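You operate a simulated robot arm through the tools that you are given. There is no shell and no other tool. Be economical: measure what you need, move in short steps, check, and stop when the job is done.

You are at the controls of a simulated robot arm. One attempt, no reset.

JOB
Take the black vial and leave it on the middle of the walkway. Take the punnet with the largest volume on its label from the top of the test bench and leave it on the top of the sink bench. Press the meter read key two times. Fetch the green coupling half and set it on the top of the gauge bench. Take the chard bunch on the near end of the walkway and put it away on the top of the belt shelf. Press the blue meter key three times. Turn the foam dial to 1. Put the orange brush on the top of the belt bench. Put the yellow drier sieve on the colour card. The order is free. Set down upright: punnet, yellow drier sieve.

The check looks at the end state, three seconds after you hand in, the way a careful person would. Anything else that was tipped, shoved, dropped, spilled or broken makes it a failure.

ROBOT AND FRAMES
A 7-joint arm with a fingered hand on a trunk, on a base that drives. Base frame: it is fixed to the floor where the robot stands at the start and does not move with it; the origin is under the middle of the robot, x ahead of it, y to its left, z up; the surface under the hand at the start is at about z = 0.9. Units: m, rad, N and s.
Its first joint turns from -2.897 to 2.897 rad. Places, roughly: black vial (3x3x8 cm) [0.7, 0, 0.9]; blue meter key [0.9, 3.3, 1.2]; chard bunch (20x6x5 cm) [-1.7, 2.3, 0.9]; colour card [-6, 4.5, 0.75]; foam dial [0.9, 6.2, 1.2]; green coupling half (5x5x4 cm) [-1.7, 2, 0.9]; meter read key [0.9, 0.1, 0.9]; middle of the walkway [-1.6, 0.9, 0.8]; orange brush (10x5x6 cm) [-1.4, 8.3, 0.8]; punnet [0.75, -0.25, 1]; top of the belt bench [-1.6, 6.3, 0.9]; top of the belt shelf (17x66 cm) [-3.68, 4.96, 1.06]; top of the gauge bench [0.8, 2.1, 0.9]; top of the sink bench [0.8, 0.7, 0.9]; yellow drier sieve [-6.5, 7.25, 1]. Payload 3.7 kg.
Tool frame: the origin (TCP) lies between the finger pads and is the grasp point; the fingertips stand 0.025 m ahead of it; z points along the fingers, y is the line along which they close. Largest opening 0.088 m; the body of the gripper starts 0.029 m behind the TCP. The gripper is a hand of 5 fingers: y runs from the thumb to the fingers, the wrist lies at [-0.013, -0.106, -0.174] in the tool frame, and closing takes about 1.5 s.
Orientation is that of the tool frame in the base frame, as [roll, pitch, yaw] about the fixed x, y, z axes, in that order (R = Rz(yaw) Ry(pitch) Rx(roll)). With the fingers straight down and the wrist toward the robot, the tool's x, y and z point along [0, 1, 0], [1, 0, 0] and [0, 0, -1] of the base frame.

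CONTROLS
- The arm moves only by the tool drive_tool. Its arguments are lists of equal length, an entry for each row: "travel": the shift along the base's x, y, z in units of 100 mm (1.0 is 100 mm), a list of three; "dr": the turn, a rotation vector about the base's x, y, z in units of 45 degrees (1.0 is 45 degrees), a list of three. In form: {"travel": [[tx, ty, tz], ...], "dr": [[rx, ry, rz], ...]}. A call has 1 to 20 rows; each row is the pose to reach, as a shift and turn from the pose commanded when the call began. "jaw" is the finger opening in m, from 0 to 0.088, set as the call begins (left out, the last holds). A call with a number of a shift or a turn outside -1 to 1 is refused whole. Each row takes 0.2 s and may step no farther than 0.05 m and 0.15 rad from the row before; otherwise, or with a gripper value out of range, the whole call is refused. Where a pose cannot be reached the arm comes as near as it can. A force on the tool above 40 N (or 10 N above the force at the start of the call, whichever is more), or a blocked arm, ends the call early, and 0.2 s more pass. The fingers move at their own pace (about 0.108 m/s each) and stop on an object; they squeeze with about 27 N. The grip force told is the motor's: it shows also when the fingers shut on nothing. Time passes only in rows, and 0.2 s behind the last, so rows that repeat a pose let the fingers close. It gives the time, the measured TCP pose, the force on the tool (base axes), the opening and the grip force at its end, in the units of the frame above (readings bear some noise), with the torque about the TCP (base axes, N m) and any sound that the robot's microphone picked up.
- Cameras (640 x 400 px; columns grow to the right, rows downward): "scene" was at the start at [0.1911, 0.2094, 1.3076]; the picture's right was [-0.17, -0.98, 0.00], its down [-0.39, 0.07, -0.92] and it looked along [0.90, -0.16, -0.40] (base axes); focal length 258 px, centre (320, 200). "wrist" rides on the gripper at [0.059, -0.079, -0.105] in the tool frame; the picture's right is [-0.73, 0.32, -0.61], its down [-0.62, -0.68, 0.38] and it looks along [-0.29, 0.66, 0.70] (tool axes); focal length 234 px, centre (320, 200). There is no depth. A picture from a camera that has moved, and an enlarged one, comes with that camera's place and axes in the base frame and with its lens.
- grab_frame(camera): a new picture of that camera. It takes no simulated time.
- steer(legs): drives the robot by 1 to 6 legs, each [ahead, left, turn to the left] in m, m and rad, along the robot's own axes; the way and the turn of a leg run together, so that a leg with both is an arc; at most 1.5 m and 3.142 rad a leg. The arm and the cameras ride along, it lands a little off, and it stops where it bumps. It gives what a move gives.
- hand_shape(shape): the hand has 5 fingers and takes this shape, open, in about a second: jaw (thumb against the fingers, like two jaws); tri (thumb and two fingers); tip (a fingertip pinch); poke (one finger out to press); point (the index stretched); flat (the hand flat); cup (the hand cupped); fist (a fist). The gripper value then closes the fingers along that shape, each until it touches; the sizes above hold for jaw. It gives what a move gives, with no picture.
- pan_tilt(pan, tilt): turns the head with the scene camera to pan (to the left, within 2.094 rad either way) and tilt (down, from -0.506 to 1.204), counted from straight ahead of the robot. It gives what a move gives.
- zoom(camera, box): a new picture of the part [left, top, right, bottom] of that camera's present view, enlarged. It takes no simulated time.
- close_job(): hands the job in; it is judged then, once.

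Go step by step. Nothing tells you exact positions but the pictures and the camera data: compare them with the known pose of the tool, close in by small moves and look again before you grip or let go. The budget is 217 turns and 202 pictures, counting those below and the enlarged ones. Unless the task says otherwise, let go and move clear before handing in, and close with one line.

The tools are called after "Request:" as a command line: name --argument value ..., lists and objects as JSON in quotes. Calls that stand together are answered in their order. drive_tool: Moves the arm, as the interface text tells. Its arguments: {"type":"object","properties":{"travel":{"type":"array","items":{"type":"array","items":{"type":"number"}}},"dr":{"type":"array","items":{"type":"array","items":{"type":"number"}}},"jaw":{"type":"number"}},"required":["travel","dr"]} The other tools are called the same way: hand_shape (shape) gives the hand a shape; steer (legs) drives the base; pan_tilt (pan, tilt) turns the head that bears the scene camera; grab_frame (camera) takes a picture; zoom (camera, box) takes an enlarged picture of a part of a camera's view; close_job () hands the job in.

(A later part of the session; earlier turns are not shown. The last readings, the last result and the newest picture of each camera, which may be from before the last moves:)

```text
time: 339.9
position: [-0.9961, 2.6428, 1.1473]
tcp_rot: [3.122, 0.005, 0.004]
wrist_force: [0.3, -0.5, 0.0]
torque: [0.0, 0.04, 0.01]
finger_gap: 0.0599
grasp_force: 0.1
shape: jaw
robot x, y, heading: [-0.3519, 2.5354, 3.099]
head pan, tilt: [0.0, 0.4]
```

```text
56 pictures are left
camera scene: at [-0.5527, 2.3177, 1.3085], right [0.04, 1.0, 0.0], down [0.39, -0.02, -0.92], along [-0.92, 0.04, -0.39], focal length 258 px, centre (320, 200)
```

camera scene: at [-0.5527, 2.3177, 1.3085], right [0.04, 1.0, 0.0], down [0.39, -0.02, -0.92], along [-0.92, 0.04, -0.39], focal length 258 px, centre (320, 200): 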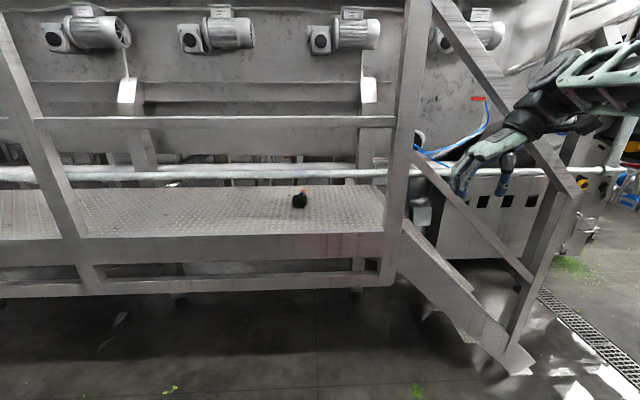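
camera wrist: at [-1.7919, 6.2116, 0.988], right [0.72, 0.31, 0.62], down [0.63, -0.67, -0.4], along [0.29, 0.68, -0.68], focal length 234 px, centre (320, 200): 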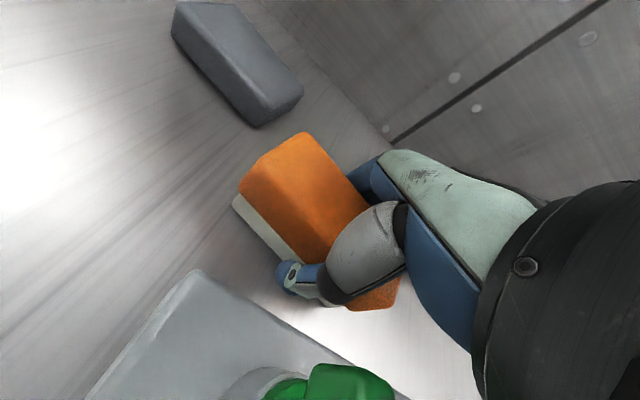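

The rotation worked. I'll align the robot, then lower, tilt forward and extend toward the opening.

Request:
steer --legs '[[-0.15, 0.2, 0.04]]'

Request:
drive_tool --travel '[[-0.2, -0.2, -0.2], [-0.4, -0.4, -0.4], [-0.6, -0.6, -0.6], [-0.8, -0.8, -0.8], [-1.0, -1.0, -1.0]]' --dr '[[0, 0.13, 0], [0, 0.26, 0], [0, 0.39, 0], [0, 0.52, 0], [0, 0.67, 0]]'

Request:
drive_tool --travel '[[-0.3, -0.25, -0.25], [-0.6, -0.5, -0.5], [-0.9, -0.8, -0.8], [-1.0, -0.9, -1.0]]' --dr '[[0, 0, 0], [0, 0, 0], [0, 0, 0], [0, 0, 0]]'

Request:
drive_tool --travel '[[-0.4, 0, 0], [-0.8, 0, 0], [-1.0, 0, 0]]' --dr '[[0, 0, 0], [0, 0, 0], [0, 0, 0]]'

Request:
grab_frame --camera "wrist"

Request:
grab_frame --camera "scene"

```text
time: 341.7
position: [-0.8527, 2.4069, 1.1469]
tcp_rot: [3.122, 0.006, 0.043]
wrist_force: [0.1, 0.3, 0.1]
torque: [0.02, 0.0, 0.0]
finger_gap: 0.0596
grasp_force: 0.0
shape: jaw
robot x, y, heading: [-0.2035, 2.3255, 3.14]
head pan, tilt: [0.0, 0.4]
```

```text
time: 342.9
position: [-0.9535, 2.3053, 1.0459]
tcp_rot: [-3.134, 0.533, 0.051]
wrist_force: [0.0, 0.4, 0.8]
torque: [0.01, -0.05, 0.0]
finger_gap: 0.0597
grasp_force: 0.0
shape: jaw
robot x, y, heading: [-0.2029, 2.3248, 3.139]
head pan, tilt: [0.0, 0.4]
```

```text
refused: row 3 steps farther than a row can; nothing moved
```

```text
time: 343.7
position: [-1.0534, 2.3068, 1.0471]
tcp_rot: [-3.136, 0.53, 0.053]
wrist_force: [0.0, -0.5, 0.1]
torque: [-0.01, -0.01, 0.03]
finger_gap: 0.0596
grasp_force: 0.0
shape: jaw
robot x, y, heading: [-0.1998, 2.3254, 3.138]
head pan, tilt: [0.0, 0.4]
```

```text
55 pictures are left
camera wrist: at [-0.9531, 2.3908, 1.1081], right [-0.3, -0.34, 0.89], down [-0.76, 0.65, -0.01], along [-0.57, -0.68, -0.46], focal length 234 px, centre (320, 200)
```

wrist: 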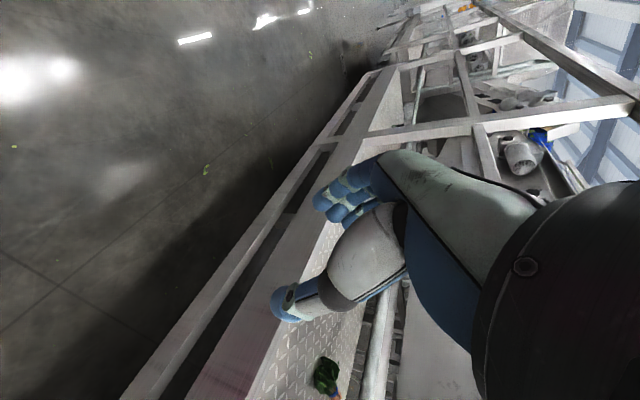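

```text
54 pictures are left
camera scene: at [-0.3956, 2.1006, 1.3086], right [0.0, 1.0, 0.0], down [0.39, 0.0, -0.92], along [-0.92, 0.0, -0.39], focal length 258 px, centre (320, 200)
```

scene: 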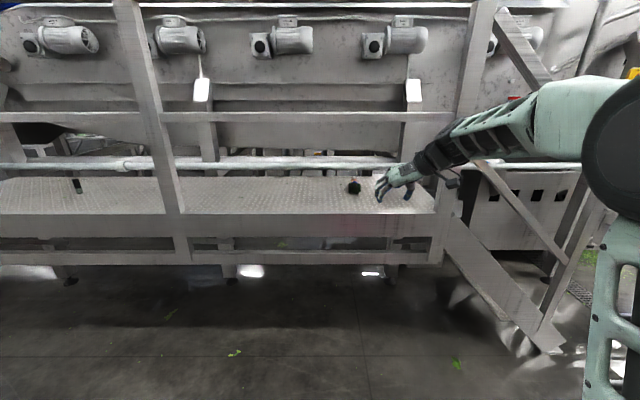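

The chard spans x from -1.54 to -1.72 at y ≈ 2.28. I'll lower to 0.945, extend, and drive partway under the rail.

Request:
drive_tool --travel '[[0, -0.1, -0.4], [0, -0.2, -0.8], [0, -0.27, -1.0]]' --dr '[[0, 0, 0], [0, 0, 0], [0, 0, 0]]' --jaw 0.088

Request:
drive_tool --travel '[[-0.4, 0, 0], [-0.8, 0, 0], [-1.0, 0, 0]]' --dr '[[0, 0, 0], [0, 0, 0], [0, 0, 0]]'

Request:
drive_tool --travel '[[-0.4, 0, 0], [-0.8, 0, 0], [-1.0, 0, 0]]' --dr '[[0, 0, 0], [0, 0, 0], [0, 0, 0]]'

Request:
drive_tool --travel '[[-0.3, 0, 0], [-0.5, 0, 0], [-0.5, 0, 0]]' --dr '[[0, 0, 0], [0, 0, 0], [0, 0, 0]]'

Request:
pan_tilt --pan -0.3 --tilt 0.3

Request:
grab_frame --camera "scene"

```text
time: 344.5
position: [-1.0506, 2.2798, 0.9451]
tcp_rot: [-3.134, 0.533, 0.051]
wrist_force: [-0.2, 1.3, 1.1]
torque: [-0.03, 0.04, 0.0]
finger_gap: 0.0874
grasp_force: 0.0
shape: jaw
robot x, y, heading: [-0.2031, 2.3248, 3.139]
head pan, tilt: [0.0, 0.4]
```

```text
time: 345.3
position: [-1.1533, 2.2788, 0.9465]
tcp_rot: [-3.138, 0.531, 0.052]
wrist_force: [0.4, -0.3, 0.5]
torque: [0.04, -0.01, 0.02]
finger_gap: 0.0878
grasp_force: 0.1
shape: jaw
robot x, y, heading: [-0.204, 2.3261, 3.137]
head pan, tilt: [0.0, 0.4]
```

```text
time: 346.1
position: [-1.2534, 2.2802, 0.9466]
tcp_rot: [-3.135, 0.53, 0.051]
wrist_force: [-0.5, 0.3, 0.4]
torque: [-0.03, -0.02, -0.01]
finger_gap: 0.0875
grasp_force: 0.0
shape: jaw
robot x, y, heading: [-0.2031, 2.3272, 3.141]
head pan, tilt: [0.0, 0.4]
```

```text
time: 346.9
position: [-1.3027, 2.2796, 0.9457]
tcp_rot: [-3.137, 0.53, 0.051]
wrist_force: [0.2, -0.1, 1.0]
torque: [0.0, 0.03, 0.0]
finger_gap: 0.0879
grasp_force: 0.1
shape: jaw
robot x, y, heading: [-0.2056, 2.3213, 3.141]
head pan, tilt: [0.0, 0.4]
```

```text
time: 347.7
position: [-1.302, 2.28, 0.945]
tcp_rot: [-3.135, 0.531, 0.053]
wrist_force: [-0.1, 0.3, 0.8]
torque: [-0.01, 0.01, 0.02]
finger_gap: 0.0877
grasp_force: 0.1
shape: jaw
robot x, y, heading: [-0.2004, 2.3212, 3.138]
head pan, tilt: [-0.3, 0.3]
```

```text
53 pictures are left
camera scene: at [-0.3923, 2.1281, 1.3178], right [0.3, 0.95, 0.0], down [0.28, -0.09, -0.96], along [-0.91, 0.28, -0.3], focal length 258 px, centre (320, 200)
```

scene: 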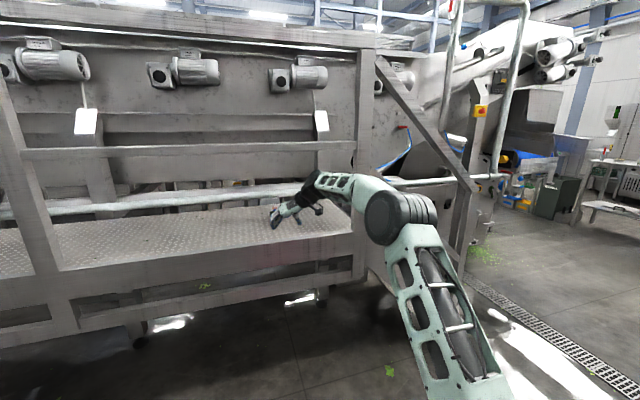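

The forearm is nearly level with about 2.5 cm clearance below the rail. I'll drive in 0.30 m and check.

Request:
steer --legs '[[0.3, 0, 0]]'

Request:
grab_frame --camera "wrist"

Request:
grab_frame --camera "scene"

```text
time: 349.7
position: [-1.5949, 2.2793, 0.9459]
tcp_rot: [-3.137, 0.531, 0.05]
wrist_force: [0.7, -1.1, -0.5]
torque: [-0.05, 0.03, 0.02]
finger_gap: 0.0879
grasp_force: 0.1
shape: jaw
robot x, y, heading: [-0.4977, 2.3278, 3.135]
head pan, tilt: [-0.3, 0.3]
```

```text
52 pictures are left
camera wrist: at [-1.4947, 2.3634, 1.0063], right [-0.3, -0.34, 0.89], down [-0.76, 0.64, -0.01], along [-0.57, -0.68, -0.46], focal length 234 px, centre (320, 200)
```

wrist: 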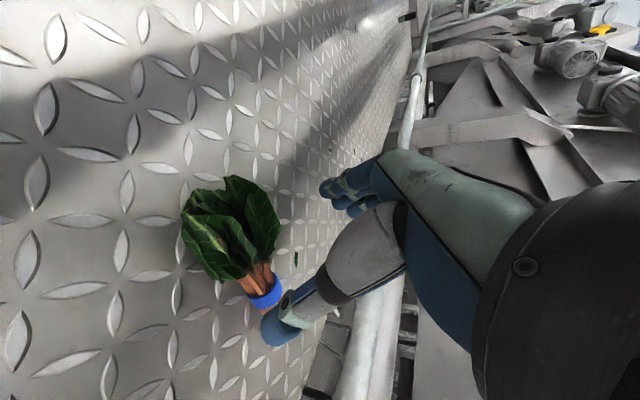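

```text
51 pictures are left
camera scene: at [-0.6853, 2.1286, 1.3178], right [0.3, 0.95, 0.0], down [0.28, -0.09, -0.96], along [-0.91, 0.28, -0.3], focal length 258 px, centre (320, 200)
```

scene: 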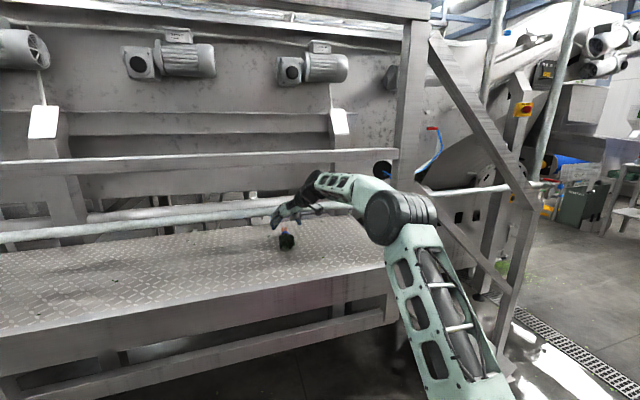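

The chard's band is at (-1.652, 2.297) and its leaves at -1.58. I'll move over the leaf base and lower with the fingers straddling it.

Request:
drive_tool --travel '[[-0.2, 0.1, 0], [-0.4, 0.15, 0], [-0.4, 0.15, -0.2], [-0.4, 0.15, -0.4], [-0.4, 0.15, -0.5], [-0.4, 0.15, -0.57]]' --dr '[[0, 0, 0], [0, 0, 0], [0, 0, 0], [0, 0, 0], [0, 0, 0], [0, 0, 0]]'

Request:
grab_frame --camera "wrist"

```text
time: 351.1
position: [-1.6353, 2.2949, 0.8868]
tcp_rot: [-3.137, 0.529, 0.052]
wrist_force: [-0.5, -0.1, 0.0]
torque: [-0.02, -0.01, 0.01]
finger_gap: 0.0878
grasp_force: 0.0
shape: jaw
robot x, y, heading: [-0.4948, 2.325, 3.139]
head pan, tilt: [-0.3, 0.3]
```

```text
50 pictures are left
camera wrist: at [-1.5357, 2.3784, 0.9477], right [-0.3, -0.34, 0.89], down [-0.77, 0.64, -0.01], along [-0.57, -0.68, -0.46], focal length 234 px, centre (320, 200)
```

wrist: 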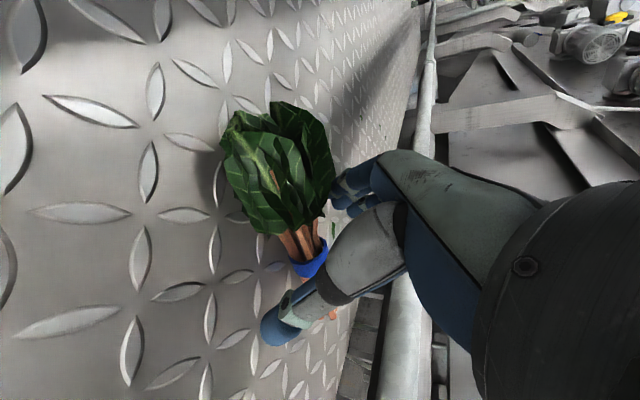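

The fingers straddle the stems and band. Closing, then a small lift.

Request:
drive_tool --travel '[[0, 0, -0.03], [0, 0, -0.04], [0, 0, -0.04], [0, 0, -0.04], [0, 0, -0.04], [0, 0, -0.04], [0, 0, -0.04]]' --dr '[[0, 0, 0], [0, 0, 0], [0, 0, 0], [0, 0, 0], [0, 0, 0], [0, 0, 0], [0, 0, 0]]' --jaw 0.0

Request:
drive_tool --travel '[[0, 0, 0.1], [0, 0, 0.2], [0, 0, 0.35], [0, 0, 0.5]]' --dr '[[0, 0, 0], [0, 0, 0], [0, 0, 0], [0, 0, 0]]'

Request:
grab_frame --camera "wrist"

```text
time: 352.7
position: [-1.6352, 2.2944, 0.8858]
tcp_rot: [-3.136, 0.532, 0.051]
wrist_force: [-1.9, 2.7, 18.0]
torque: [-0.02, 0.26, -0.12]
finger_gap: 0.0202
grasp_force: 27.3
shape: jaw
robot x, y, heading: [-0.4968, 2.3245, 3.143]
head pan, tilt: [-0.3, 0.3]
```

```text
time: 353.7
position: [-1.636, 2.2961, 0.9343]
tcp_rot: [-3.138, 0.53, 0.053]
wrist_force: [-0.3, 0.1, 0.5]
torque: [-0.04, 0.01, 0.01]
finger_gap: 0.0146
grasp_force: 26.9
shape: jaw
robot x, y, heading: [-0.4966, 2.3215, 3.136]
head pan, tilt: [-0.3, 0.3]
```

```text
49 pictures are left
camera wrist: at [-1.5352, 2.3794, 0.9953], right [-0.3, -0.34, 0.89], down [-0.76, 0.64, -0.01], along [-0.57, -0.68, -0.46], focal length 234 px, centre (320, 200)
```

wrist: 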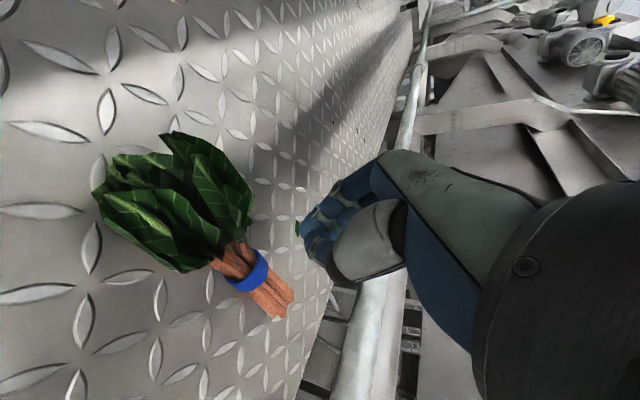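

The bunch slipped out and lies at y ≈ 2.318. I'll reduce the tilt for a deeper, more even grip and take the leafier part near x = -1.61.

Request:
drive_tool --travel '[[0.1, 0.1, 0.05], [0.2, 0.2, 0.1], [0.25, 0.22, 0.1], [0.25, 0.22, 0.1]]' --dr '[[0, -0.17, 0], [0, -0.34, 0], [0, -0.34, 0], [0, -0.34, 0]]' --jaw 0.088

Request:
drive_tool --travel '[[0, 0, -0.2], [0, 0, -0.4], [0, 0, -0.55], [0, 0, -0.62]]' --dr '[[0, 0, 0], [0, 0, 0], [0, 0, 0], [0, 0, 0]]'

Request:
grab_frame --camera "wrist"

```text
time: 354.7
position: [-1.6103, 2.3177, 0.9447]
tcp_rot: [3.132, 0.265, 0.048]
wrist_force: [-0.3, 0.3, 0.5]
torque: [0.02, 0.01, -0.01]
finger_gap: 0.0876
grasp_force: 0.0
shape: jaw
robot x, y, heading: [-0.4966, 2.3246, 3.137]
head pan, tilt: [-0.3, 0.3]
```

```text
time: 355.7
position: [-1.6095, 2.3172, 0.8806]
tcp_rot: [3.133, 0.264, 0.046]
wrist_force: [0.1, 0.1, 0.4]
torque: [0.02, 0.0, -0.03]
finger_gap: 0.0877
grasp_force: 0.1
shape: jaw
robot x, y, heading: [-0.4938, 2.3266, 3.146]
head pan, tilt: [-0.3, 0.3]
```

```text
48 pictures are left
camera wrist: at [-1.5285, 2.4014, 0.9671], right [-0.53, -0.34, 0.78], down [-0.73, 0.64, -0.21], along [-0.43, -0.68, -0.59], focal length 234 px, centre (320, 200)
```

wrist: 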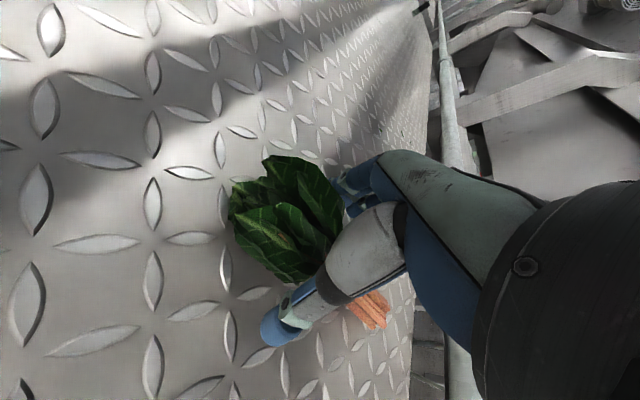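

Request:
drive_tool --travel '[[0, 0, 0.01], [0, 0, 0.01], [0, 0, 0.01], [0, 0, 0.01], [0, 0, 0.01], [0, 0, 0.01], [0, 0, 0.01]]' --dr '[[0, 0, 0], [0, 0, 0], [0, 0, 0], [0, 0, 0], [0, 0, 0], [0, 0, 0], [0, 0, 0]]' --jaw 0.0

Request:
drive_tool --travel '[[0, 0, 0.08], [0, 0, 0.16], [0, 0, 0.3], [0, 0, 0.45]]' --dr '[[0, 0, 0], [0, 0, 0], [0, 0, 0], [0, 0, 0]]'

Request:
grab_frame --camera "wrist"

```text
time: 357.3
position: [-1.6102, 2.317, 0.8825]
tcp_rot: [3.131, 0.263, 0.047]
wrist_force: [0.2, 0.3, -0.3]
torque: [0.0, 0.03, -0.01]
finger_gap: 0.0451
grasp_force: 26.7
shape: jaw
robot x, y, heading: [-0.4979, 2.3251, 3.136]
head pan, tilt: [-0.3, 0.3]
```

```text
time: 358.3
position: [-1.6108, 2.3153, 0.9259]
tcp_rot: [3.132, 0.264, 0.047]
wrist_force: [1.0, -0.5, -0.7]
torque: [0.02, 0.0, 0.02]
finger_gap: 0.0444
grasp_force: 27.1
shape: jaw
robot x, y, heading: [-0.4951, 2.3254, 3.138]
head pan, tilt: [-0.3, 0.3]
```

```text
47 pictures are left
camera wrist: at [-1.5293, 2.4, 1.0118], right [-0.53, -0.34, 0.78], down [-0.73, 0.64, -0.21], along [-0.43, -0.68, -0.59], focal length 234 px, centre (320, 200)
```

wrist: 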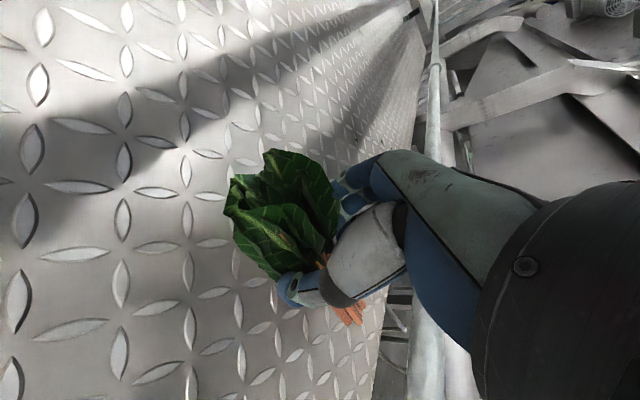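

The bunch is held firmly. I'll back out, raise and retract the arm, and drive to the corridor toward the belt shelf.

Request:
steer --legs '[[-0.42, 0, 0]]'

Request:
drive_tool --travel '[[0.3, 0, 0.3], [0.6, 0, 0.6], [0.9, 0, 0.9], [1.0, 0, 1.0]]' --dr '[[0, 0, 0], [0, 0, 0], [0, 0, 0], [0, 0, 0]]'

Request:
drive_tool --travel '[[0.3, 0, 0.3], [0.6, 0, 0.6], [0.9, 0, 0.9], [1.0, 0, 1.0]]' --dr '[[0, 0, 0], [0, 0, 0], [0, 0, 0], [0, 0, 0]]'

Request:
drive_tool --travel '[[0.3, 0, 0.3], [0.6, 0, 0.6], [0.9, 0, 0.9], [1.0, 0, 1.0]]' --dr '[[0, 0, 0], [0, 0, 0], [0, 0, 0], [0, 0, 0]]'

Request:
drive_tool --travel '[[0.4, 0, 0], [0.8, 0, 0], [1.0, 0, 0]]' --dr '[[0, 0, 0], [0, 0, 0], [0, 0, 0]]'

Request:
steer --legs '[[0, -1.5, 0], [0, -1.5, 0], [0, -0.15, 0], [1.0, 0, 0], [0.8, 0, 0]]'

Request:
pan_tilt --pan 0.1 --tilt 0.35

Request:
grab_frame --camera "scene"

```text
time: 360.9
position: [-1.19, 2.3233, 0.9265]
tcp_rot: [3.134, 0.264, 0.039]
wrist_force: [0.4, -0.2, -0.5]
torque: [0.0, -0.05, 0.0]
finger_gap: 0.0438
grasp_force: 26.7
shape: jaw
robot x, y, heading: [-0.0753, 2.3245, 3.129]
head pan, tilt: [-0.3, 0.3]
```

```text
time: 361.9
position: [-1.09, 2.3216, 1.0273]
tcp_rot: [3.132, 0.264, 0.037]
wrist_force: [0.0, -0.9, -0.7]
torque: [0.03, -0.06, 0.02]
finger_gap: 0.0435
grasp_force: 26.7
shape: jaw
robot x, y, heading: [-0.0775, 2.3273, 3.134]
head pan, tilt: [-0.3, 0.3]
```

```text
time: 362.9
position: [-0.9916, 2.3247, 1.1266]
tcp_rot: [3.133, 0.265, 0.039]
wrist_force: [-0.4, 1.3, -1.0]
torque: [-0.05, -0.02, 0.03]
finger_gap: 0.0437
grasp_force: 27.3
shape: jaw
robot x, y, heading: [-0.0795, 2.3201, 3.129]
head pan, tilt: [-0.3, 0.3]
```

```text
time: 363.9
position: [-0.8911, 2.3208, 1.2261]
tcp_rot: [3.133, 0.263, 0.039]
wrist_force: [-0.2, -0.6, -1.2]
torque: [0.0, -0.07, 0.01]
finger_gap: 0.0437
grasp_force: 27.4
shape: jaw
robot x, y, heading: [-0.0739, 2.32, 3.129]
head pan, tilt: [-0.3, 0.3]
```

```text
time: 364.7
position: [-0.7909, 2.3241, 1.2253]
tcp_rot: [3.13, 0.263, 0.037]
wrist_force: [-0.6, -0.2, -1.0]
torque: [-0.03, -0.05, 0.0]
finger_gap: 0.0436
grasp_force: 27.2
shape: jaw
robot x, y, heading: [-0.072, 2.3245, 3.129]
head pan, tilt: [-0.3, 0.3]
```

```text
time: 388.6
position: [-2.5594, 5.3676, 1.2278]
tcp_rot: [3.133, 0.265, 0.096]
wrist_force: [0.2, 0.9, -0.3]
torque: [0.02, -0.05, 0.0]
finger_gap: 0.0434
grasp_force: 26.6
shape: jaw
robot x, y, heading: [-1.844, 5.413, -3.096]
head pan, tilt: [-0.3, 0.3]
```

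```text
time: 389.4
position: [-2.5598, 5.3674, 1.2281]
tcp_rot: [3.134, 0.264, 0.094]
wrist_force: [-0.4, -0.7, -0.5]
torque: [0.01, -0.03, -0.01]
finger_gap: 0.0436
grasp_force: 27.4
shape: jaw
robot x, y, heading: [-1.8396, 5.4093, -3.095]
head pan, tilt: [0.099, 0.351]
```

```text
46 pictures are left
camera scene: at [-2.0262, 5.166, 1.3131], right [-0.14, 0.99, 0.0], down [0.34, 0.05, -0.94], along [-0.93, -0.14, -0.34], focal length 258 px, centre (320, 200)
```

scene: 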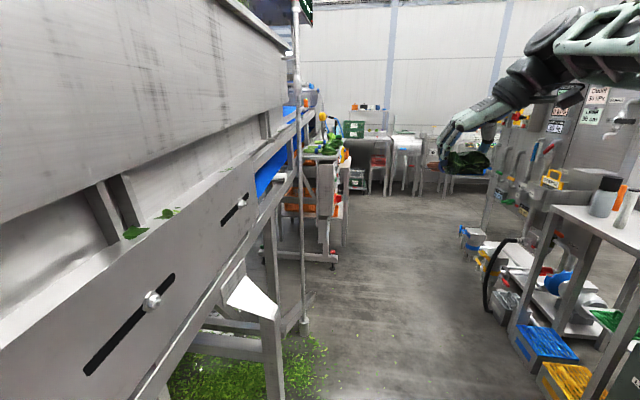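

Request:
zoom --camera "scene" --box '[260, 90, 400, 270]'

```text
2.22 times, centred on (330, 180) of scene
camera zoom: at [-2.0262, 5.166, 1.3131], right [-0.14, 0.99, 0.0], down [0.34, 0.05, -0.94], along [-0.93, -0.14, -0.34], focal length 574 px, centre (298, 244)
```

zoom: 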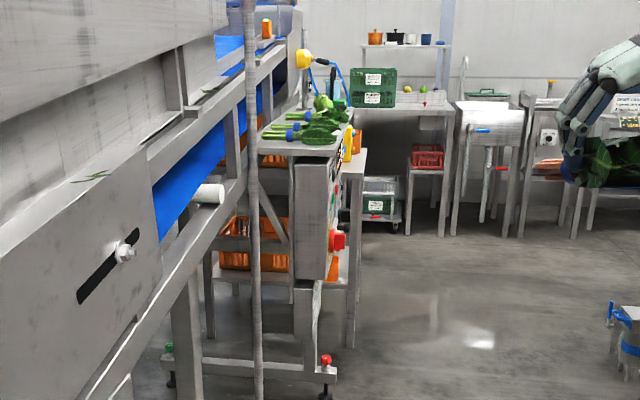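

The belt shelf is ahead-left with some bunches on it. I'll drive along the corridor closer and look at it.

Request:
steer --legs '[[0, -0.14, -0.046], [1.15, 0, 0]]'

Request:
pan_tilt --pan 0.8 --tilt 0.4

Request:
grab_frame --camera "scene"

```text
time: 396.1
position: [-3.7011, 5.5198, 1.2263]
tcp_rot: [3.133, 0.263, 0.06]
wrist_force: [-0.5, -0.4, -0.6]
torque: [-0.03, -0.03, -0.03]
finger_gap: 0.0435
grasp_force: 26.8
shape: jaw
robot x, y, heading: [-2.9864, 5.5381, -3.134]
head pan, tilt: [0.099, 0.351]
```

```text
time: 397.2
position: [-3.7011, 5.519, 1.2275]
tcp_rot: [3.133, 0.264, 0.058]
wrist_force: [0.4, 0.0, 0.1]
torque: [0.0, -0.08, 0.0]
finger_gap: 0.0433
grasp_force: 26.3
shape: jaw
robot x, y, heading: [-2.9822, 5.5344, -3.133]
head pan, tilt: [0.799, 0.4]
```

```text
44 pictures are left
camera scene: at [-3.1468, 5.2426, 1.3085], right [-0.72, 0.69, 0.0], down [0.27, 0.28, -0.92], along [-0.64, -0.67, -0.39], focal length 258 px, centre (320, 200)
```

scene: 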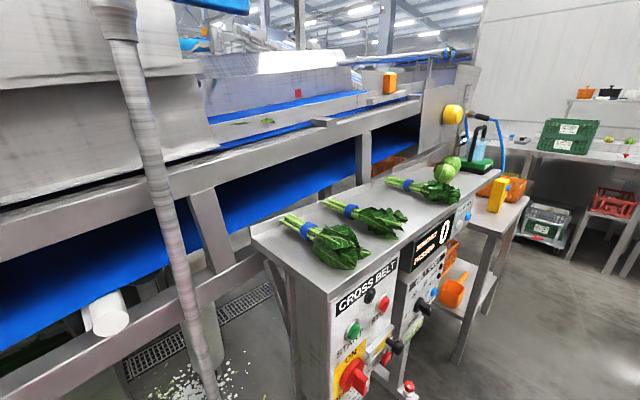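

There is a free gap between the second and third bunches at x ≈ -3.635. I'll raise and retract the chard, drive level with the gap, and turn to face the shelf.

Request:
drive_tool --travel '[[0.3, 0, 0.3], [0.6, 0, 0.6], [0.9, 0, 0.9], [1.0, 0, 1.0]]' --dr '[[0, 0, 0], [0, 0, 0], [0, 0, 0], [0, 0, 0]]'

Request:
steer --legs '[[0, -0.15, 0], [0.64, 0, 0], [0, 0, 1.565]]'

Request:
pan_tilt --pan 0.0 --tilt 0.45

Request:
grab_frame --camera "scene"

Request:
grab_frame --camera "wrist"

```text
time: 398.2
position: [-3.5991, 5.5216, 1.328]
tcp_rot: [3.132, 0.263, 0.059]
wrist_force: [0.5, 0.4, -1.4]
torque: [0.01, -0.03, 0.05]
finger_gap: 0.0434
grasp_force: 27.0
shape: jaw
robot x, y, heading: [-2.9845, 5.534, -3.132]
head pan, tilt: [0.799, 0.4]
```

```text
time: 404.5
position: [-4.1484, 5.3643, 1.3285]
tcp_rot: [3.133, 0.263, 0.584]
wrist_force: [-0.3, 0.3, -0.9]
torque: [0.01, -0.03, -0.01]
finger_gap: 0.0435
grasp_force: 26.8
shape: jaw
robot x, y, heading: [-3.6253, 5.6862, -2.606]
head pan, tilt: [0.799, 0.4]
stopped in leg 3: the robot was blocked; the commanded pose is now the measured one
```

```text
time: 405.6
position: [-4.1473, 5.364, 1.3279]
tcp_rot: [3.133, 0.263, 0.583]
wrist_force: [0.5, 0.1, -0.3]
torque: [0.01, -0.01, 0.0]
finger_gap: 0.0433
grasp_force: 26.7
shape: jaw
robot x, y, heading: [-3.6247, 5.683, -2.604]
head pan, tilt: [0.0, 0.45]
```

```text
43 pictures are left
camera scene: at [-3.6741, 5.3923, 1.3039], right [-0.51, 0.86, 0.0], down [0.37, 0.22, -0.9], along [-0.77, -0.46, -0.44], focal length 258 px, centre (320, 200)
```

scene: 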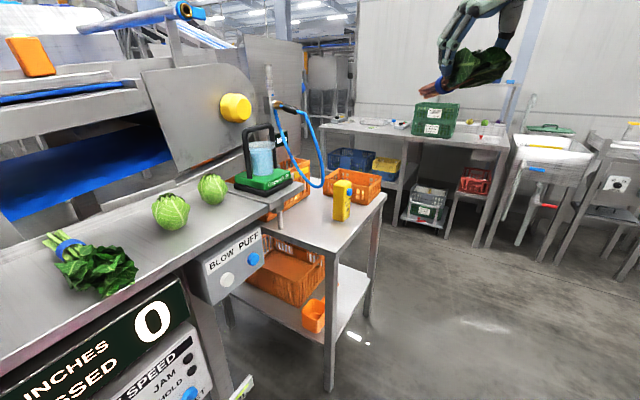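

```text
42 pictures are left
camera wrist: at [-4.1219, 5.4774, 1.4134], right [-0.28, -0.56, 0.78], down [-0.96, 0.18, -0.21], along [-0.02, -0.81, -0.59], focal length 234 px, centre (320, 200)
```

wrist: 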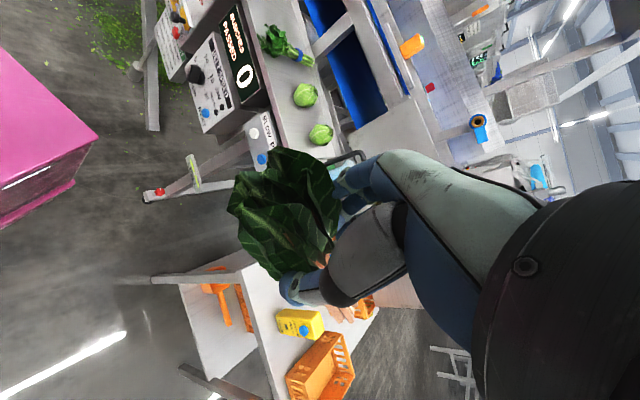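

The base was blocked while turning, so I'll look behind-right to see what it touches.

Request:
pan_tilt --pan -2.0 --tilt 0.9

Request:
grab_frame --camera "scene"

```text
time: 407.5
position: [-4.1494, 5.3642, 1.328]
tcp_rot: [3.131, 0.264, 0.584]
wrist_force: [0.8, 0.2, -0.7]
torque: [0.02, 0.0, -0.02]
finger_gap: 0.0433
grasp_force: 26.8
shape: jaw
robot x, y, heading: [-3.6199, 5.6809, -2.608]
head pan, tilt: [-2.0, 0.901]
```

```text
41 pictures are left
camera scene: at [-3.6031, 5.5143, 1.2655], right [0.99, 0.11, 0.0], down [0.08, -0.78, -0.62], along [-0.07, 0.62, -0.78], focal length 258 px, centre (320, 200)
```

scene: 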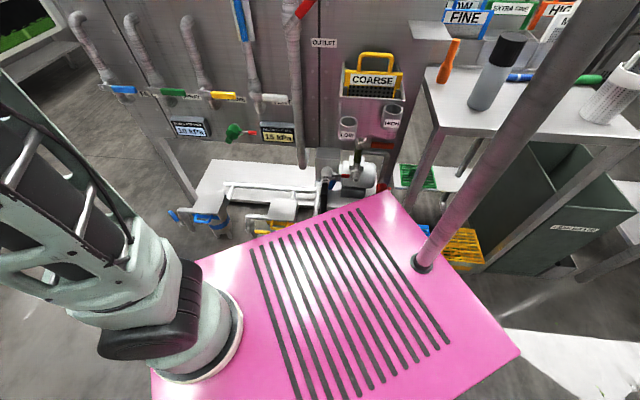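

The rear corner is near the pump rack. I'll move 0.14 m toward the shelf side, then finish the turn.

Request:
steer --legs '[[0.07, 0.12, 0], [0, 0, 1.035]]'

Request:
pan_tilt --pan 0.0 --tilt 0.5

Request:
grab_frame --camera "scene"

```text
time: 411.6
position: [-3.5891, 4.9301, 1.3274]
tcp_rot: [3.132, 0.264, 1.667]
wrist_force: [0.5, 0.8, -0.2]
torque: [0.02, 0.0, -0.02]
finger_gap: 0.0248
grasp_force: 27.1
shape: jaw
robot x, y, heading: [-3.6275, 5.5418, -1.525]
head pan, tilt: [-2.0, 0.901]
```

```text
time: 413.5
position: [-3.5897, 4.9317, 1.3284]
tcp_rot: [3.133, 0.264, 1.666]
wrist_force: [0.5, -0.2, 0.5]
torque: [0.0, 0.01, 0.01]
finger_gap: 0.0249
grasp_force: 26.8
shape: jaw
robot x, y, heading: [-3.6251, 5.5439, -1.523]
head pan, tilt: [0.0, 0.499]
```

```text
40 pictures are left
camera scene: at [-3.3919, 5.3643, 1.2994], right [-1.0, -0.05, 0.0], down [-0.02, 0.48, -0.88], along [0.04, -0.88, -0.48], focal length 258 px, centre (320, 200)
```

scene: 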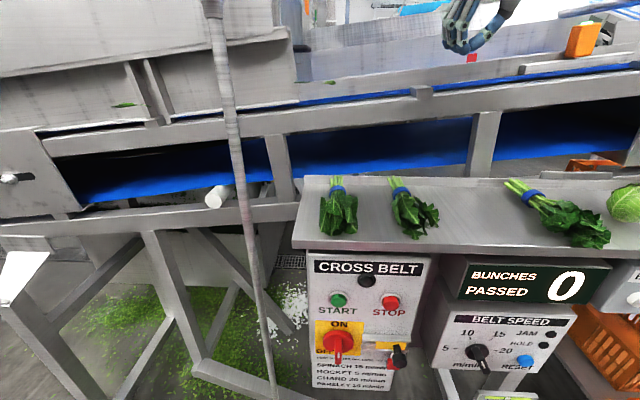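

The finger gap changed during the sweep, so I'll check whether the chard is still held.

Request:
grab_frame --camera "wrist"

```text
39 pictures are left
camera wrist: at [-3.6765, 5.0074, 1.4134], right [0.37, -0.51, 0.78], down [-0.61, -0.76, -0.21], along [0.7, -0.39, -0.59], focal length 234 px, centre (320, 200)
```

wrist: 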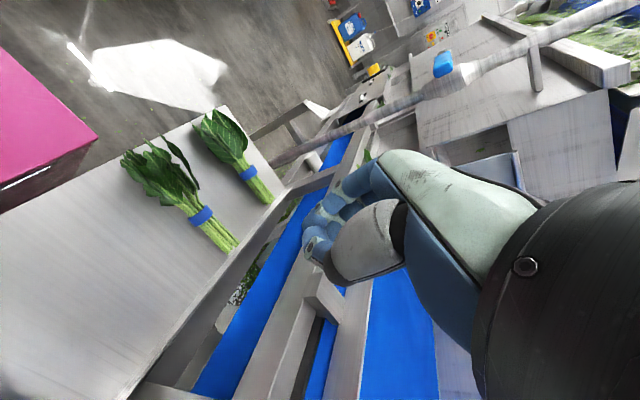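

The chard was lost during the sweep. I'll search for it to the right, around the shelf's far end.

Request:
pan_tilt --pan -0.75 --tilt 0.6

Request:
grab_frame --camera "scene"

```text
time: 414.6
position: [-3.589, 4.9302, 1.3283]
tcp_rot: [3.132, 0.263, 1.666]
wrist_force: [-0.7, -0.6, -0.1]
torque: [0.03, 0.0, -0.02]
finger_gap: 0.025
grasp_force: 27.0
shape: jaw
robot x, y, heading: [-3.6274, 5.5448, -1.528]
head pan, tilt: [-0.75, 0.6]
```

```text
38 pictures are left
camera scene: at [-3.4533, 5.3877, 1.2903], right [-0.76, 0.65, 0.0], down [0.37, 0.43, -0.83], along [-0.53, -0.63, -0.56], focal length 258 px, centre (320, 200)
```

scene: 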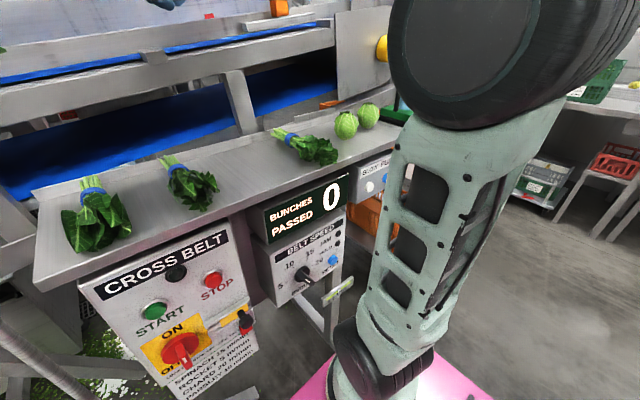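

Request:
zoom --camera "scene" --box '[260, 60, 420, 160]'

```text
4.00 times, centred on (340, 110) of scene
camera zoom: at [-3.4533, 5.3877, 1.2903], right [-0.76, 0.65, 0.0], down [0.37, 0.43, -0.83], along [-0.53, -0.63, -0.56], focal length 1033 px, centre (240, 560)
```

zoom: 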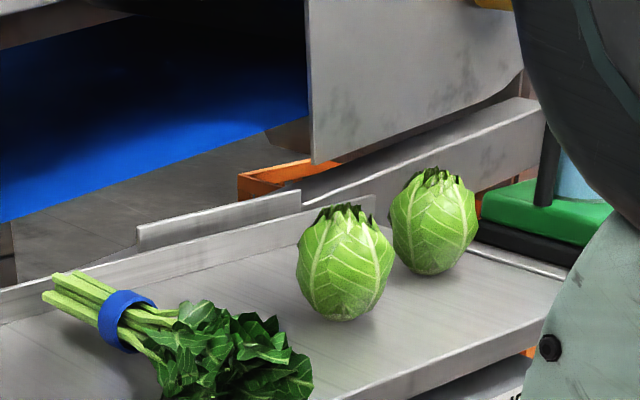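

That is only a crate. I'll look further right past the arm.

Request:
pan_tilt --pan -1.35 --tilt 0.65

Request:
grab_frame --camera "scene"

```text
time: 415.6
position: [-3.5904, 4.9299, 1.3272]
tcp_rot: [3.132, 0.263, 1.666]
wrist_force: [-0.7, -0.2, 0.5]
torque: [-0.01, 0.01, -0.02]
finger_gap: 0.0249
grasp_force: 27.3
shape: jaw
robot x, y, heading: [-3.6262, 5.5444, -1.523]
head pan, tilt: [-1.349, 0.649]
```

```text
36 pictures are left
camera scene: at [-3.4798, 5.4321, 1.286], right [-0.27, 0.96, 0.0], down [0.58, 0.16, -0.8], along [-0.77, -0.21, -0.6], focal length 258 px, centre (320, 200)
```

scene: 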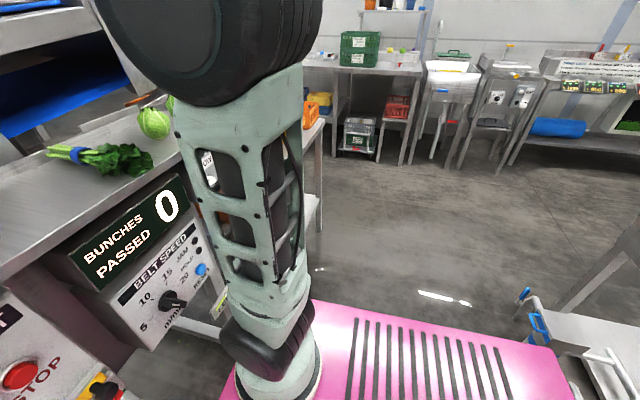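

Not on the floor there. I'll retract the hand toward the robot and turn back partway to view the shelf's far end.

Request:
drive_tool --travel '[[0, 0.4, 0], [0, 0.8, 0], [0, 1.0, 0]]' --dr '[[0, 0, 0], [0, 0, 0], [0, 0, 0]]' --jaw 0.088

Request:
drive_tool --travel '[[0, 0.4, 0], [0, 0.8, 0], [0, 0.8, 0]]' --dr '[[0, 0, 0], [0, 0, 0], [0, 0, 0]]'

Request:
steer --legs '[[0, 0, -0.75]]'

Request:
pan_tilt --pan 0.0 --tilt 0.6

Request:
grab_frame --camera "scene"

```text
time: 416.4
position: [-3.5903, 5.0324, 1.3312]
tcp_rot: [3.133, 0.266, 1.666]
wrist_force: [-0.2, 0.0, -0.1]
torque: [0.02, -0.01, -0.02]
finger_gap: 0.0875
grasp_force: 0.0
shape: jaw
robot x, y, heading: [-3.6269, 5.5444, -1.528]
head pan, tilt: [-1.349, 0.649]
```

```text
time: 417.2
position: [-3.5913, 5.1104, 1.3282]
tcp_rot: [3.133, 0.264, 1.666]
wrist_force: [0.1, 0.6, 0.6]
torque: [-0.01, 0.01, 0.04]
finger_gap: 0.0875
grasp_force: 0.1
shape: jaw
robot x, y, heading: [-3.625, 5.5451, -1.528]
head pan, tilt: [-1.349, 0.649]
```

```text
time: 419.5
position: [-3.8905, 5.1993, 1.3297]
tcp_rot: [3.132, 0.265, 0.93]
wrist_force: [0.3, 1.1, -0.1]
torque: [-0.03, 0.02, 0.0]
finger_gap: 0.0873
grasp_force: 0.1
shape: jaw
robot x, y, heading: [-3.6272, 5.5422, -2.257]
head pan, tilt: [-1.349, 0.649]
```

```text
time: 421.0
position: [-3.8911, 5.1996, 1.3294]
tcp_rot: [3.132, 0.265, 0.931]
wrist_force: [0.6, 0.9, -0.2]
torque: [0.03, 0.01, 0.0]
finger_gap: 0.0875
grasp_force: 0.0
shape: jaw
robot x, y, heading: [-3.6246, 5.5486, -2.258]
head pan, tilt: [0.0, 0.6]
```

```text
35 pictures are left
camera scene: at [-3.5713, 5.2563, 1.2903], right [-0.77, 0.64, 0.0], down [0.36, 0.44, -0.83], along [-0.52, -0.64, -0.56], focal length 258 px, centre (320, 200)
```

scene: 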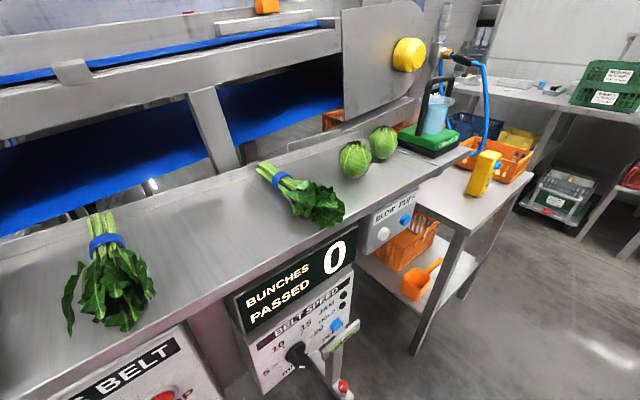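

Nothing is disturbed there, but the chard is not visible. The wrist camera is higher and looks over the conveyor, so I'll use it.

Request:
grab_frame --camera "wrist"

```text
34 pictures are left
camera wrist: at [-3.9041, 5.3157, 1.4148], right [-0.07, -0.62, 0.78], down [-0.96, -0.16, -0.21], along [0.26, -0.76, -0.59], focal length 234 px, centre (320, 200)
```

wrist: 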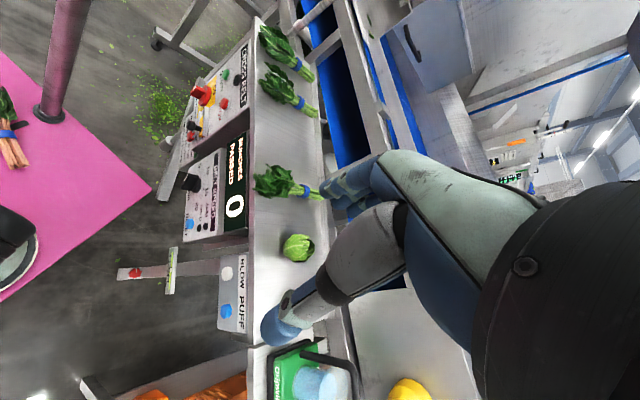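

The chard fell onto the robot's own base deck (orange stems at the left edge of the view). I'll look down with the head camera to locate it.

Request:
pan_tilt --pan 2.09 --tilt 1.2

Request:
grab_frame --camera "scene"

```text
time: 423.0
position: [-3.8904, 5.1995, 1.329]
tcp_rot: [3.131, 0.264, 0.93]
wrist_force: [0.4, -0.1, 0.2]
torque: [0.0, 0.0, 0.0]
finger_gap: 0.0875
grasp_force: 0.0
shape: jaw
robot x, y, heading: [-3.6224, 5.5445, -2.262]
head pan, tilt: [2.089, 1.201]
```

```text
33 pictures are left
camera scene: at [-3.4601, 5.3151, 1.2457], right [-0.17, -0.99, 0.0], down [-0.92, 0.16, -0.36], along [0.36, -0.06, -0.93], focal length 258 px, centre (320, 200)
```

scene: 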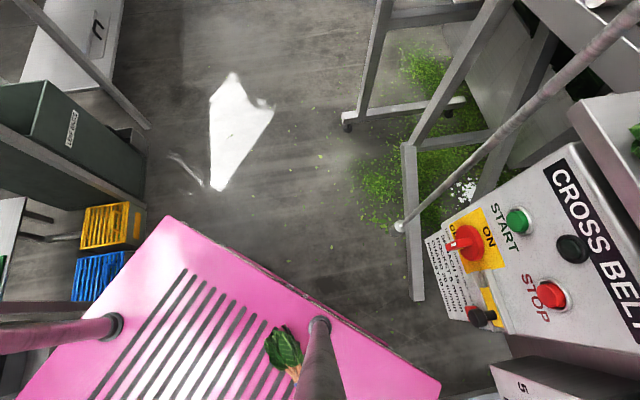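

The chard lies on the deck between the arm base and the camera mast, with a free approach from behind only if the arm swings over the head. First I'll drive to open floor, then level and turn the hand.

Request:
steer --legs '[[0, 0, -0.88], [1.1, 0, 0]]'

Request:
drive_tool --travel '[[-0.3, 0, 0.3], [-0.6, 0, 0.6], [-0.9, 0, 0.9], [-1.0, 0, 1.0]]' --dr '[[0, -0.12, 0], [0, -0.24, 0], [0, -0.34, 0], [0, -0.34, 0]]'

Request:
drive_tool --travel '[[-0.2, 0, 0.3], [-0.4, 0, 0.6], [-0.6, 0, 0.9], [-0.8, 0, 1.0], [-0.9, 0, 1.0]]' --dr '[[0, 0, -0.17], [0, 0, -0.34], [0, 0, -0.51], [0, 0, -0.68], [0, 0, -0.85]]'

Request:
drive_tool --travel '[[0, 0, 0], [0, 0, 0], [0, 0, 0], [0, 0, 0], [0, 0, 0], [0, 0, 0]]' --dr '[[0, 0, -0.17], [0, 0, -0.34], [0, 0, -0.51], [0, 0, -0.68], [0, 0, -0.85], [0, 0, -1.0]]'

Request:
drive_tool --travel '[[0, 0, 0], [0, 0, 0], [0, 0, 0], [0, 0, 0], [0, 0, 0], [0, 0, 0]]' --dr '[[0, 0, -0.17], [0, 0, -0.34], [0, 0, -0.51], [0, 0, -0.68], [0, 0, -0.85], [0, 0, -1.0]]'

Request:
drive_tool --travel '[[0, 0, 0], [0, 0, 0], [0, 0, 0], [0, 0, 0], [0, 0, 0], [0, 0, 0]]' --dr '[[0, 0, -0.17], [0, 0, -0.34], [0, 0, -0.51], [0, 0, -0.68], [0, 0, -0.85], [0, 0, -1.0]]'

```text
time: 430.8
position: [-5.1354, 5.5355, 1.3291]
tcp_rot: [3.133, 0.262, 0.047]
wrist_force: [-0.1, -0.7, -0.1]
torque: [0.01, -0.01, 0.02]
finger_gap: 0.0877
grasp_force: 0.2
shape: jaw
robot x, y, heading: [-4.6996, 5.5463, 3.138]
head pan, tilt: [2.089, 1.201]
```

```text
time: 432.0
position: [-5.2378, 5.6911, 1.4308]
tcp_rot: [3.122, -0.004, -0.515]
wrist_force: [-0.7, 0.3, 1.2]
torque: [-0.02, 0.0, 0.0]
finger_gap: 0.0879
grasp_force: 0.0
shape: jaw
robot x, y, heading: [-4.699, 5.5489, -3.139]
head pan, tilt: [2.089, 1.201]
stopped in row 4: the arm was blocked; the commanded pose is now the measured one
```

```text
time: 433.2
position: [-5.295, 5.6924, 1.4675]
tcp_rot: [3.108, 0.004, -1.114]
wrist_force: [0.8, 4.4, 0.1]
torque: [-0.32, 0.07, 0.04]
finger_gap: 0.0877
grasp_force: 0.1
shape: jaw
out of reach, approached as far as the arm can: row 1, 2, 3, 4, 5
robot x, y, heading: [-4.6981, 5.5497, -3.14]
head pan, tilt: [2.089, 1.201]
```

```text
time: 434.6
position: [-5.291, 5.6865, 1.4672]
tcp_rot: [3.111, 0.006, -1.902]
wrist_force: [-0.9, -0.7, -0.2]
torque: [0.0, 0.0, 0.03]
finger_gap: 0.0881
grasp_force: 0.0
shape: jaw
robot x, y, heading: [-4.6979, 5.5484, -3.143]
head pan, tilt: [2.089, 1.201]
```

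```text
time: 436.0
position: [-5.2793, 5.674, 1.4731]
tcp_rot: [3.109, -0.014, -2.521]
wrist_force: [-0.4, 5.3, -0.1]
torque: [-0.38, 0.02, 0.05]
finger_gap: 0.0881
grasp_force: 0.0
shape: jaw
out of reach, approached as far as the arm can: row 6
robot x, y, heading: [-4.7002, 5.5507, 3.139]
head pan, tilt: [2.089, 1.201]
```

```text
time: 437.4
position: [-5.3441, 5.7114, 1.357]
tcp_rot: [3.136, 0.029, 2.894]
wrist_force: [9.3, 4.2, 6.2]
torque: [-0.45, 0.71, 0.19]
finger_gap: 0.088
grasp_force: 0.0
shape: jaw
out of reach, approached as far as the arm can: row 1, 2, 3, 4, 5, 6
robot x, y, heading: [-4.7026, 5.5465, 3.14]
head pan, tilt: [2.089, 1.201]
```

The hand is nearly reversed now; vertical reach tops out near 1.47. I'll recentre in front of the arm base at z ≈ 1.44 and begin the swing to the left in small arcs.

Request:
drive_tool --travel '[[0.1, -0.3, 0.2], [0.2, -0.6, 0.4], [0.35, -0.9, 0.6], [0.45, -1.0, 0.8]]' --dr '[[0, 0, 0], [0, 0, 0], [0, 0, 0], [0, 0, 0]]'

Request:
drive_tool --travel '[[0.05, -0.3, 0.03], [0.1, -0.6, 0.05], [0.1, -0.6, 0.05]]' --dr '[[0, 0, 0.1], [0, 0, 0.2], [0, 0, 0.2]]'

Request:
drive_tool --travel '[[0.03, -0.3, 0], [0.07, -0.6, 0], [0.12, -0.88, 0]]' --dr '[[0, 0, 0.12], [0, 0, 0.24], [0, 0, 0.333]]'

Request:
drive_tool --travel '[[0.11, -0.28, 0], [0.22, -0.55, 0], [0.34, -0.82, 0]]' --dr '[[0, 0, 0.12], [0, 0, 0.24], [0, 0, 0.333]]'

```text
time: 438.4
position: [-5.286, 5.6534, 1.3898]
tcp_rot: [3.071, -0.041, 2.826]
wrist_force: [-0.5, -0.2, -0.6]
torque: [0.03, 0.0, 0.02]
finger_gap: 0.0881
grasp_force: 0.1
shape: jaw
out of reach, approached as far as the arm can: row 1, 2, 3, 4
robot x, y, heading: [-4.6968, 5.5488, 3.142]
head pan, tilt: [2.089, 1.201]
```

```text
time: 439.2
position: [-5.2984, 5.5976, 1.3883]
tcp_rot: [3.035, -0.041, 2.962]
wrist_force: [0.3, 0.4, 0.5]
torque: [0.01, -0.03, -0.01]
finger_gap: 0.0881
grasp_force: 0.0
shape: jaw
out of reach, approached as far as the arm can: row 2, 3
robot x, y, heading: [-4.7027, 5.5474, -3.136]
head pan, tilt: [2.089, 1.201]
```

```text
time: 440.0
position: [-5.2901, 5.5116, 1.3899]
tcp_rot: [3.064, -0.045, -3.033]
wrist_force: [-0.4, 0.4, 0.8]
torque: [0.04, -0.01, -0.05]
finger_gap: 0.0879
grasp_force: 0.0
shape: jaw
robot x, y, heading: [-4.7006, 5.5475, -3.149]
head pan, tilt: [2.089, 1.201]
```

```text
time: 440.8
position: [-5.2596, 5.438, 1.3897]
tcp_rot: [3.064, -0.041, -2.792]
wrist_force: [0.4, 0.0, 0.2]
torque: [-0.01, 0.0, 0.02]
finger_gap: 0.088
grasp_force: 0.0
shape: jaw
out of reach, approached as far as the arm can: row 3
robot x, y, heading: [-4.6989, 5.543, -3.145]
head pan, tilt: [2.089, 1.201]
```

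I'm about 19° into the swing at z 1.39. I'll continue to about 50° and use the wrist camera to judge the clearance over the head.

Request:
drive_tool --travel '[[0.15, -0.26, 0], [0.3, -0.52, 0], [0.45, -0.76, 0]]' --dr '[[0, 0, 0.12], [0, 0, 0.24], [0, 0, 0.333]]'

Request:
drive_tool --travel '[[0.2, -0.22, 0], [0.42, -0.43, 0], [0.62, -0.63, 0]]' --dr '[[0, 0, 0.12], [0, 0, 0.24], [0, 0, 0.333]]'

Request:
grab_frame --camera "wrist"

```text
time: 441.6
position: [-5.2134, 5.3596, 1.3889]
tcp_rot: [3.07, -0.04, -2.511]
wrist_force: [0.0, 0.4, 0.0]
torque: [0.0, -0.01, 0.0]
finger_gap: 0.0879
grasp_force: 0.1
shape: jaw
robot x, y, heading: [-4.7017, 5.547, -3.137]
head pan, tilt: [2.089, 1.201]
```

```text
time: 442.4
position: [-5.1598, 5.303, 1.39]
tcp_rot: [3.071, -0.045, -2.267]
wrist_force: [-0.1, 0.1, -0.4]
torque: [0.01, 0.01, 0.03]
finger_gap: 0.088
grasp_force: 0.0
shape: jaw
robot x, y, heading: [-4.7006, 5.5466, -3.141]
head pan, tilt: [2.089, 1.201]
```

```text
32 pictures are left
camera wrist: at [-5.1285, 5.2069, 1.4927], right [0.27, 0.76, 0.6], down [0.89, 0.04, -0.46], along [-0.37, 0.65, -0.66], focal length 234 px, centre (320, 200)
```

wrist: 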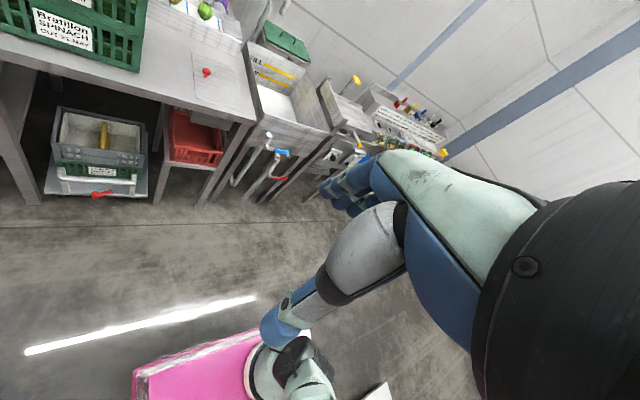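

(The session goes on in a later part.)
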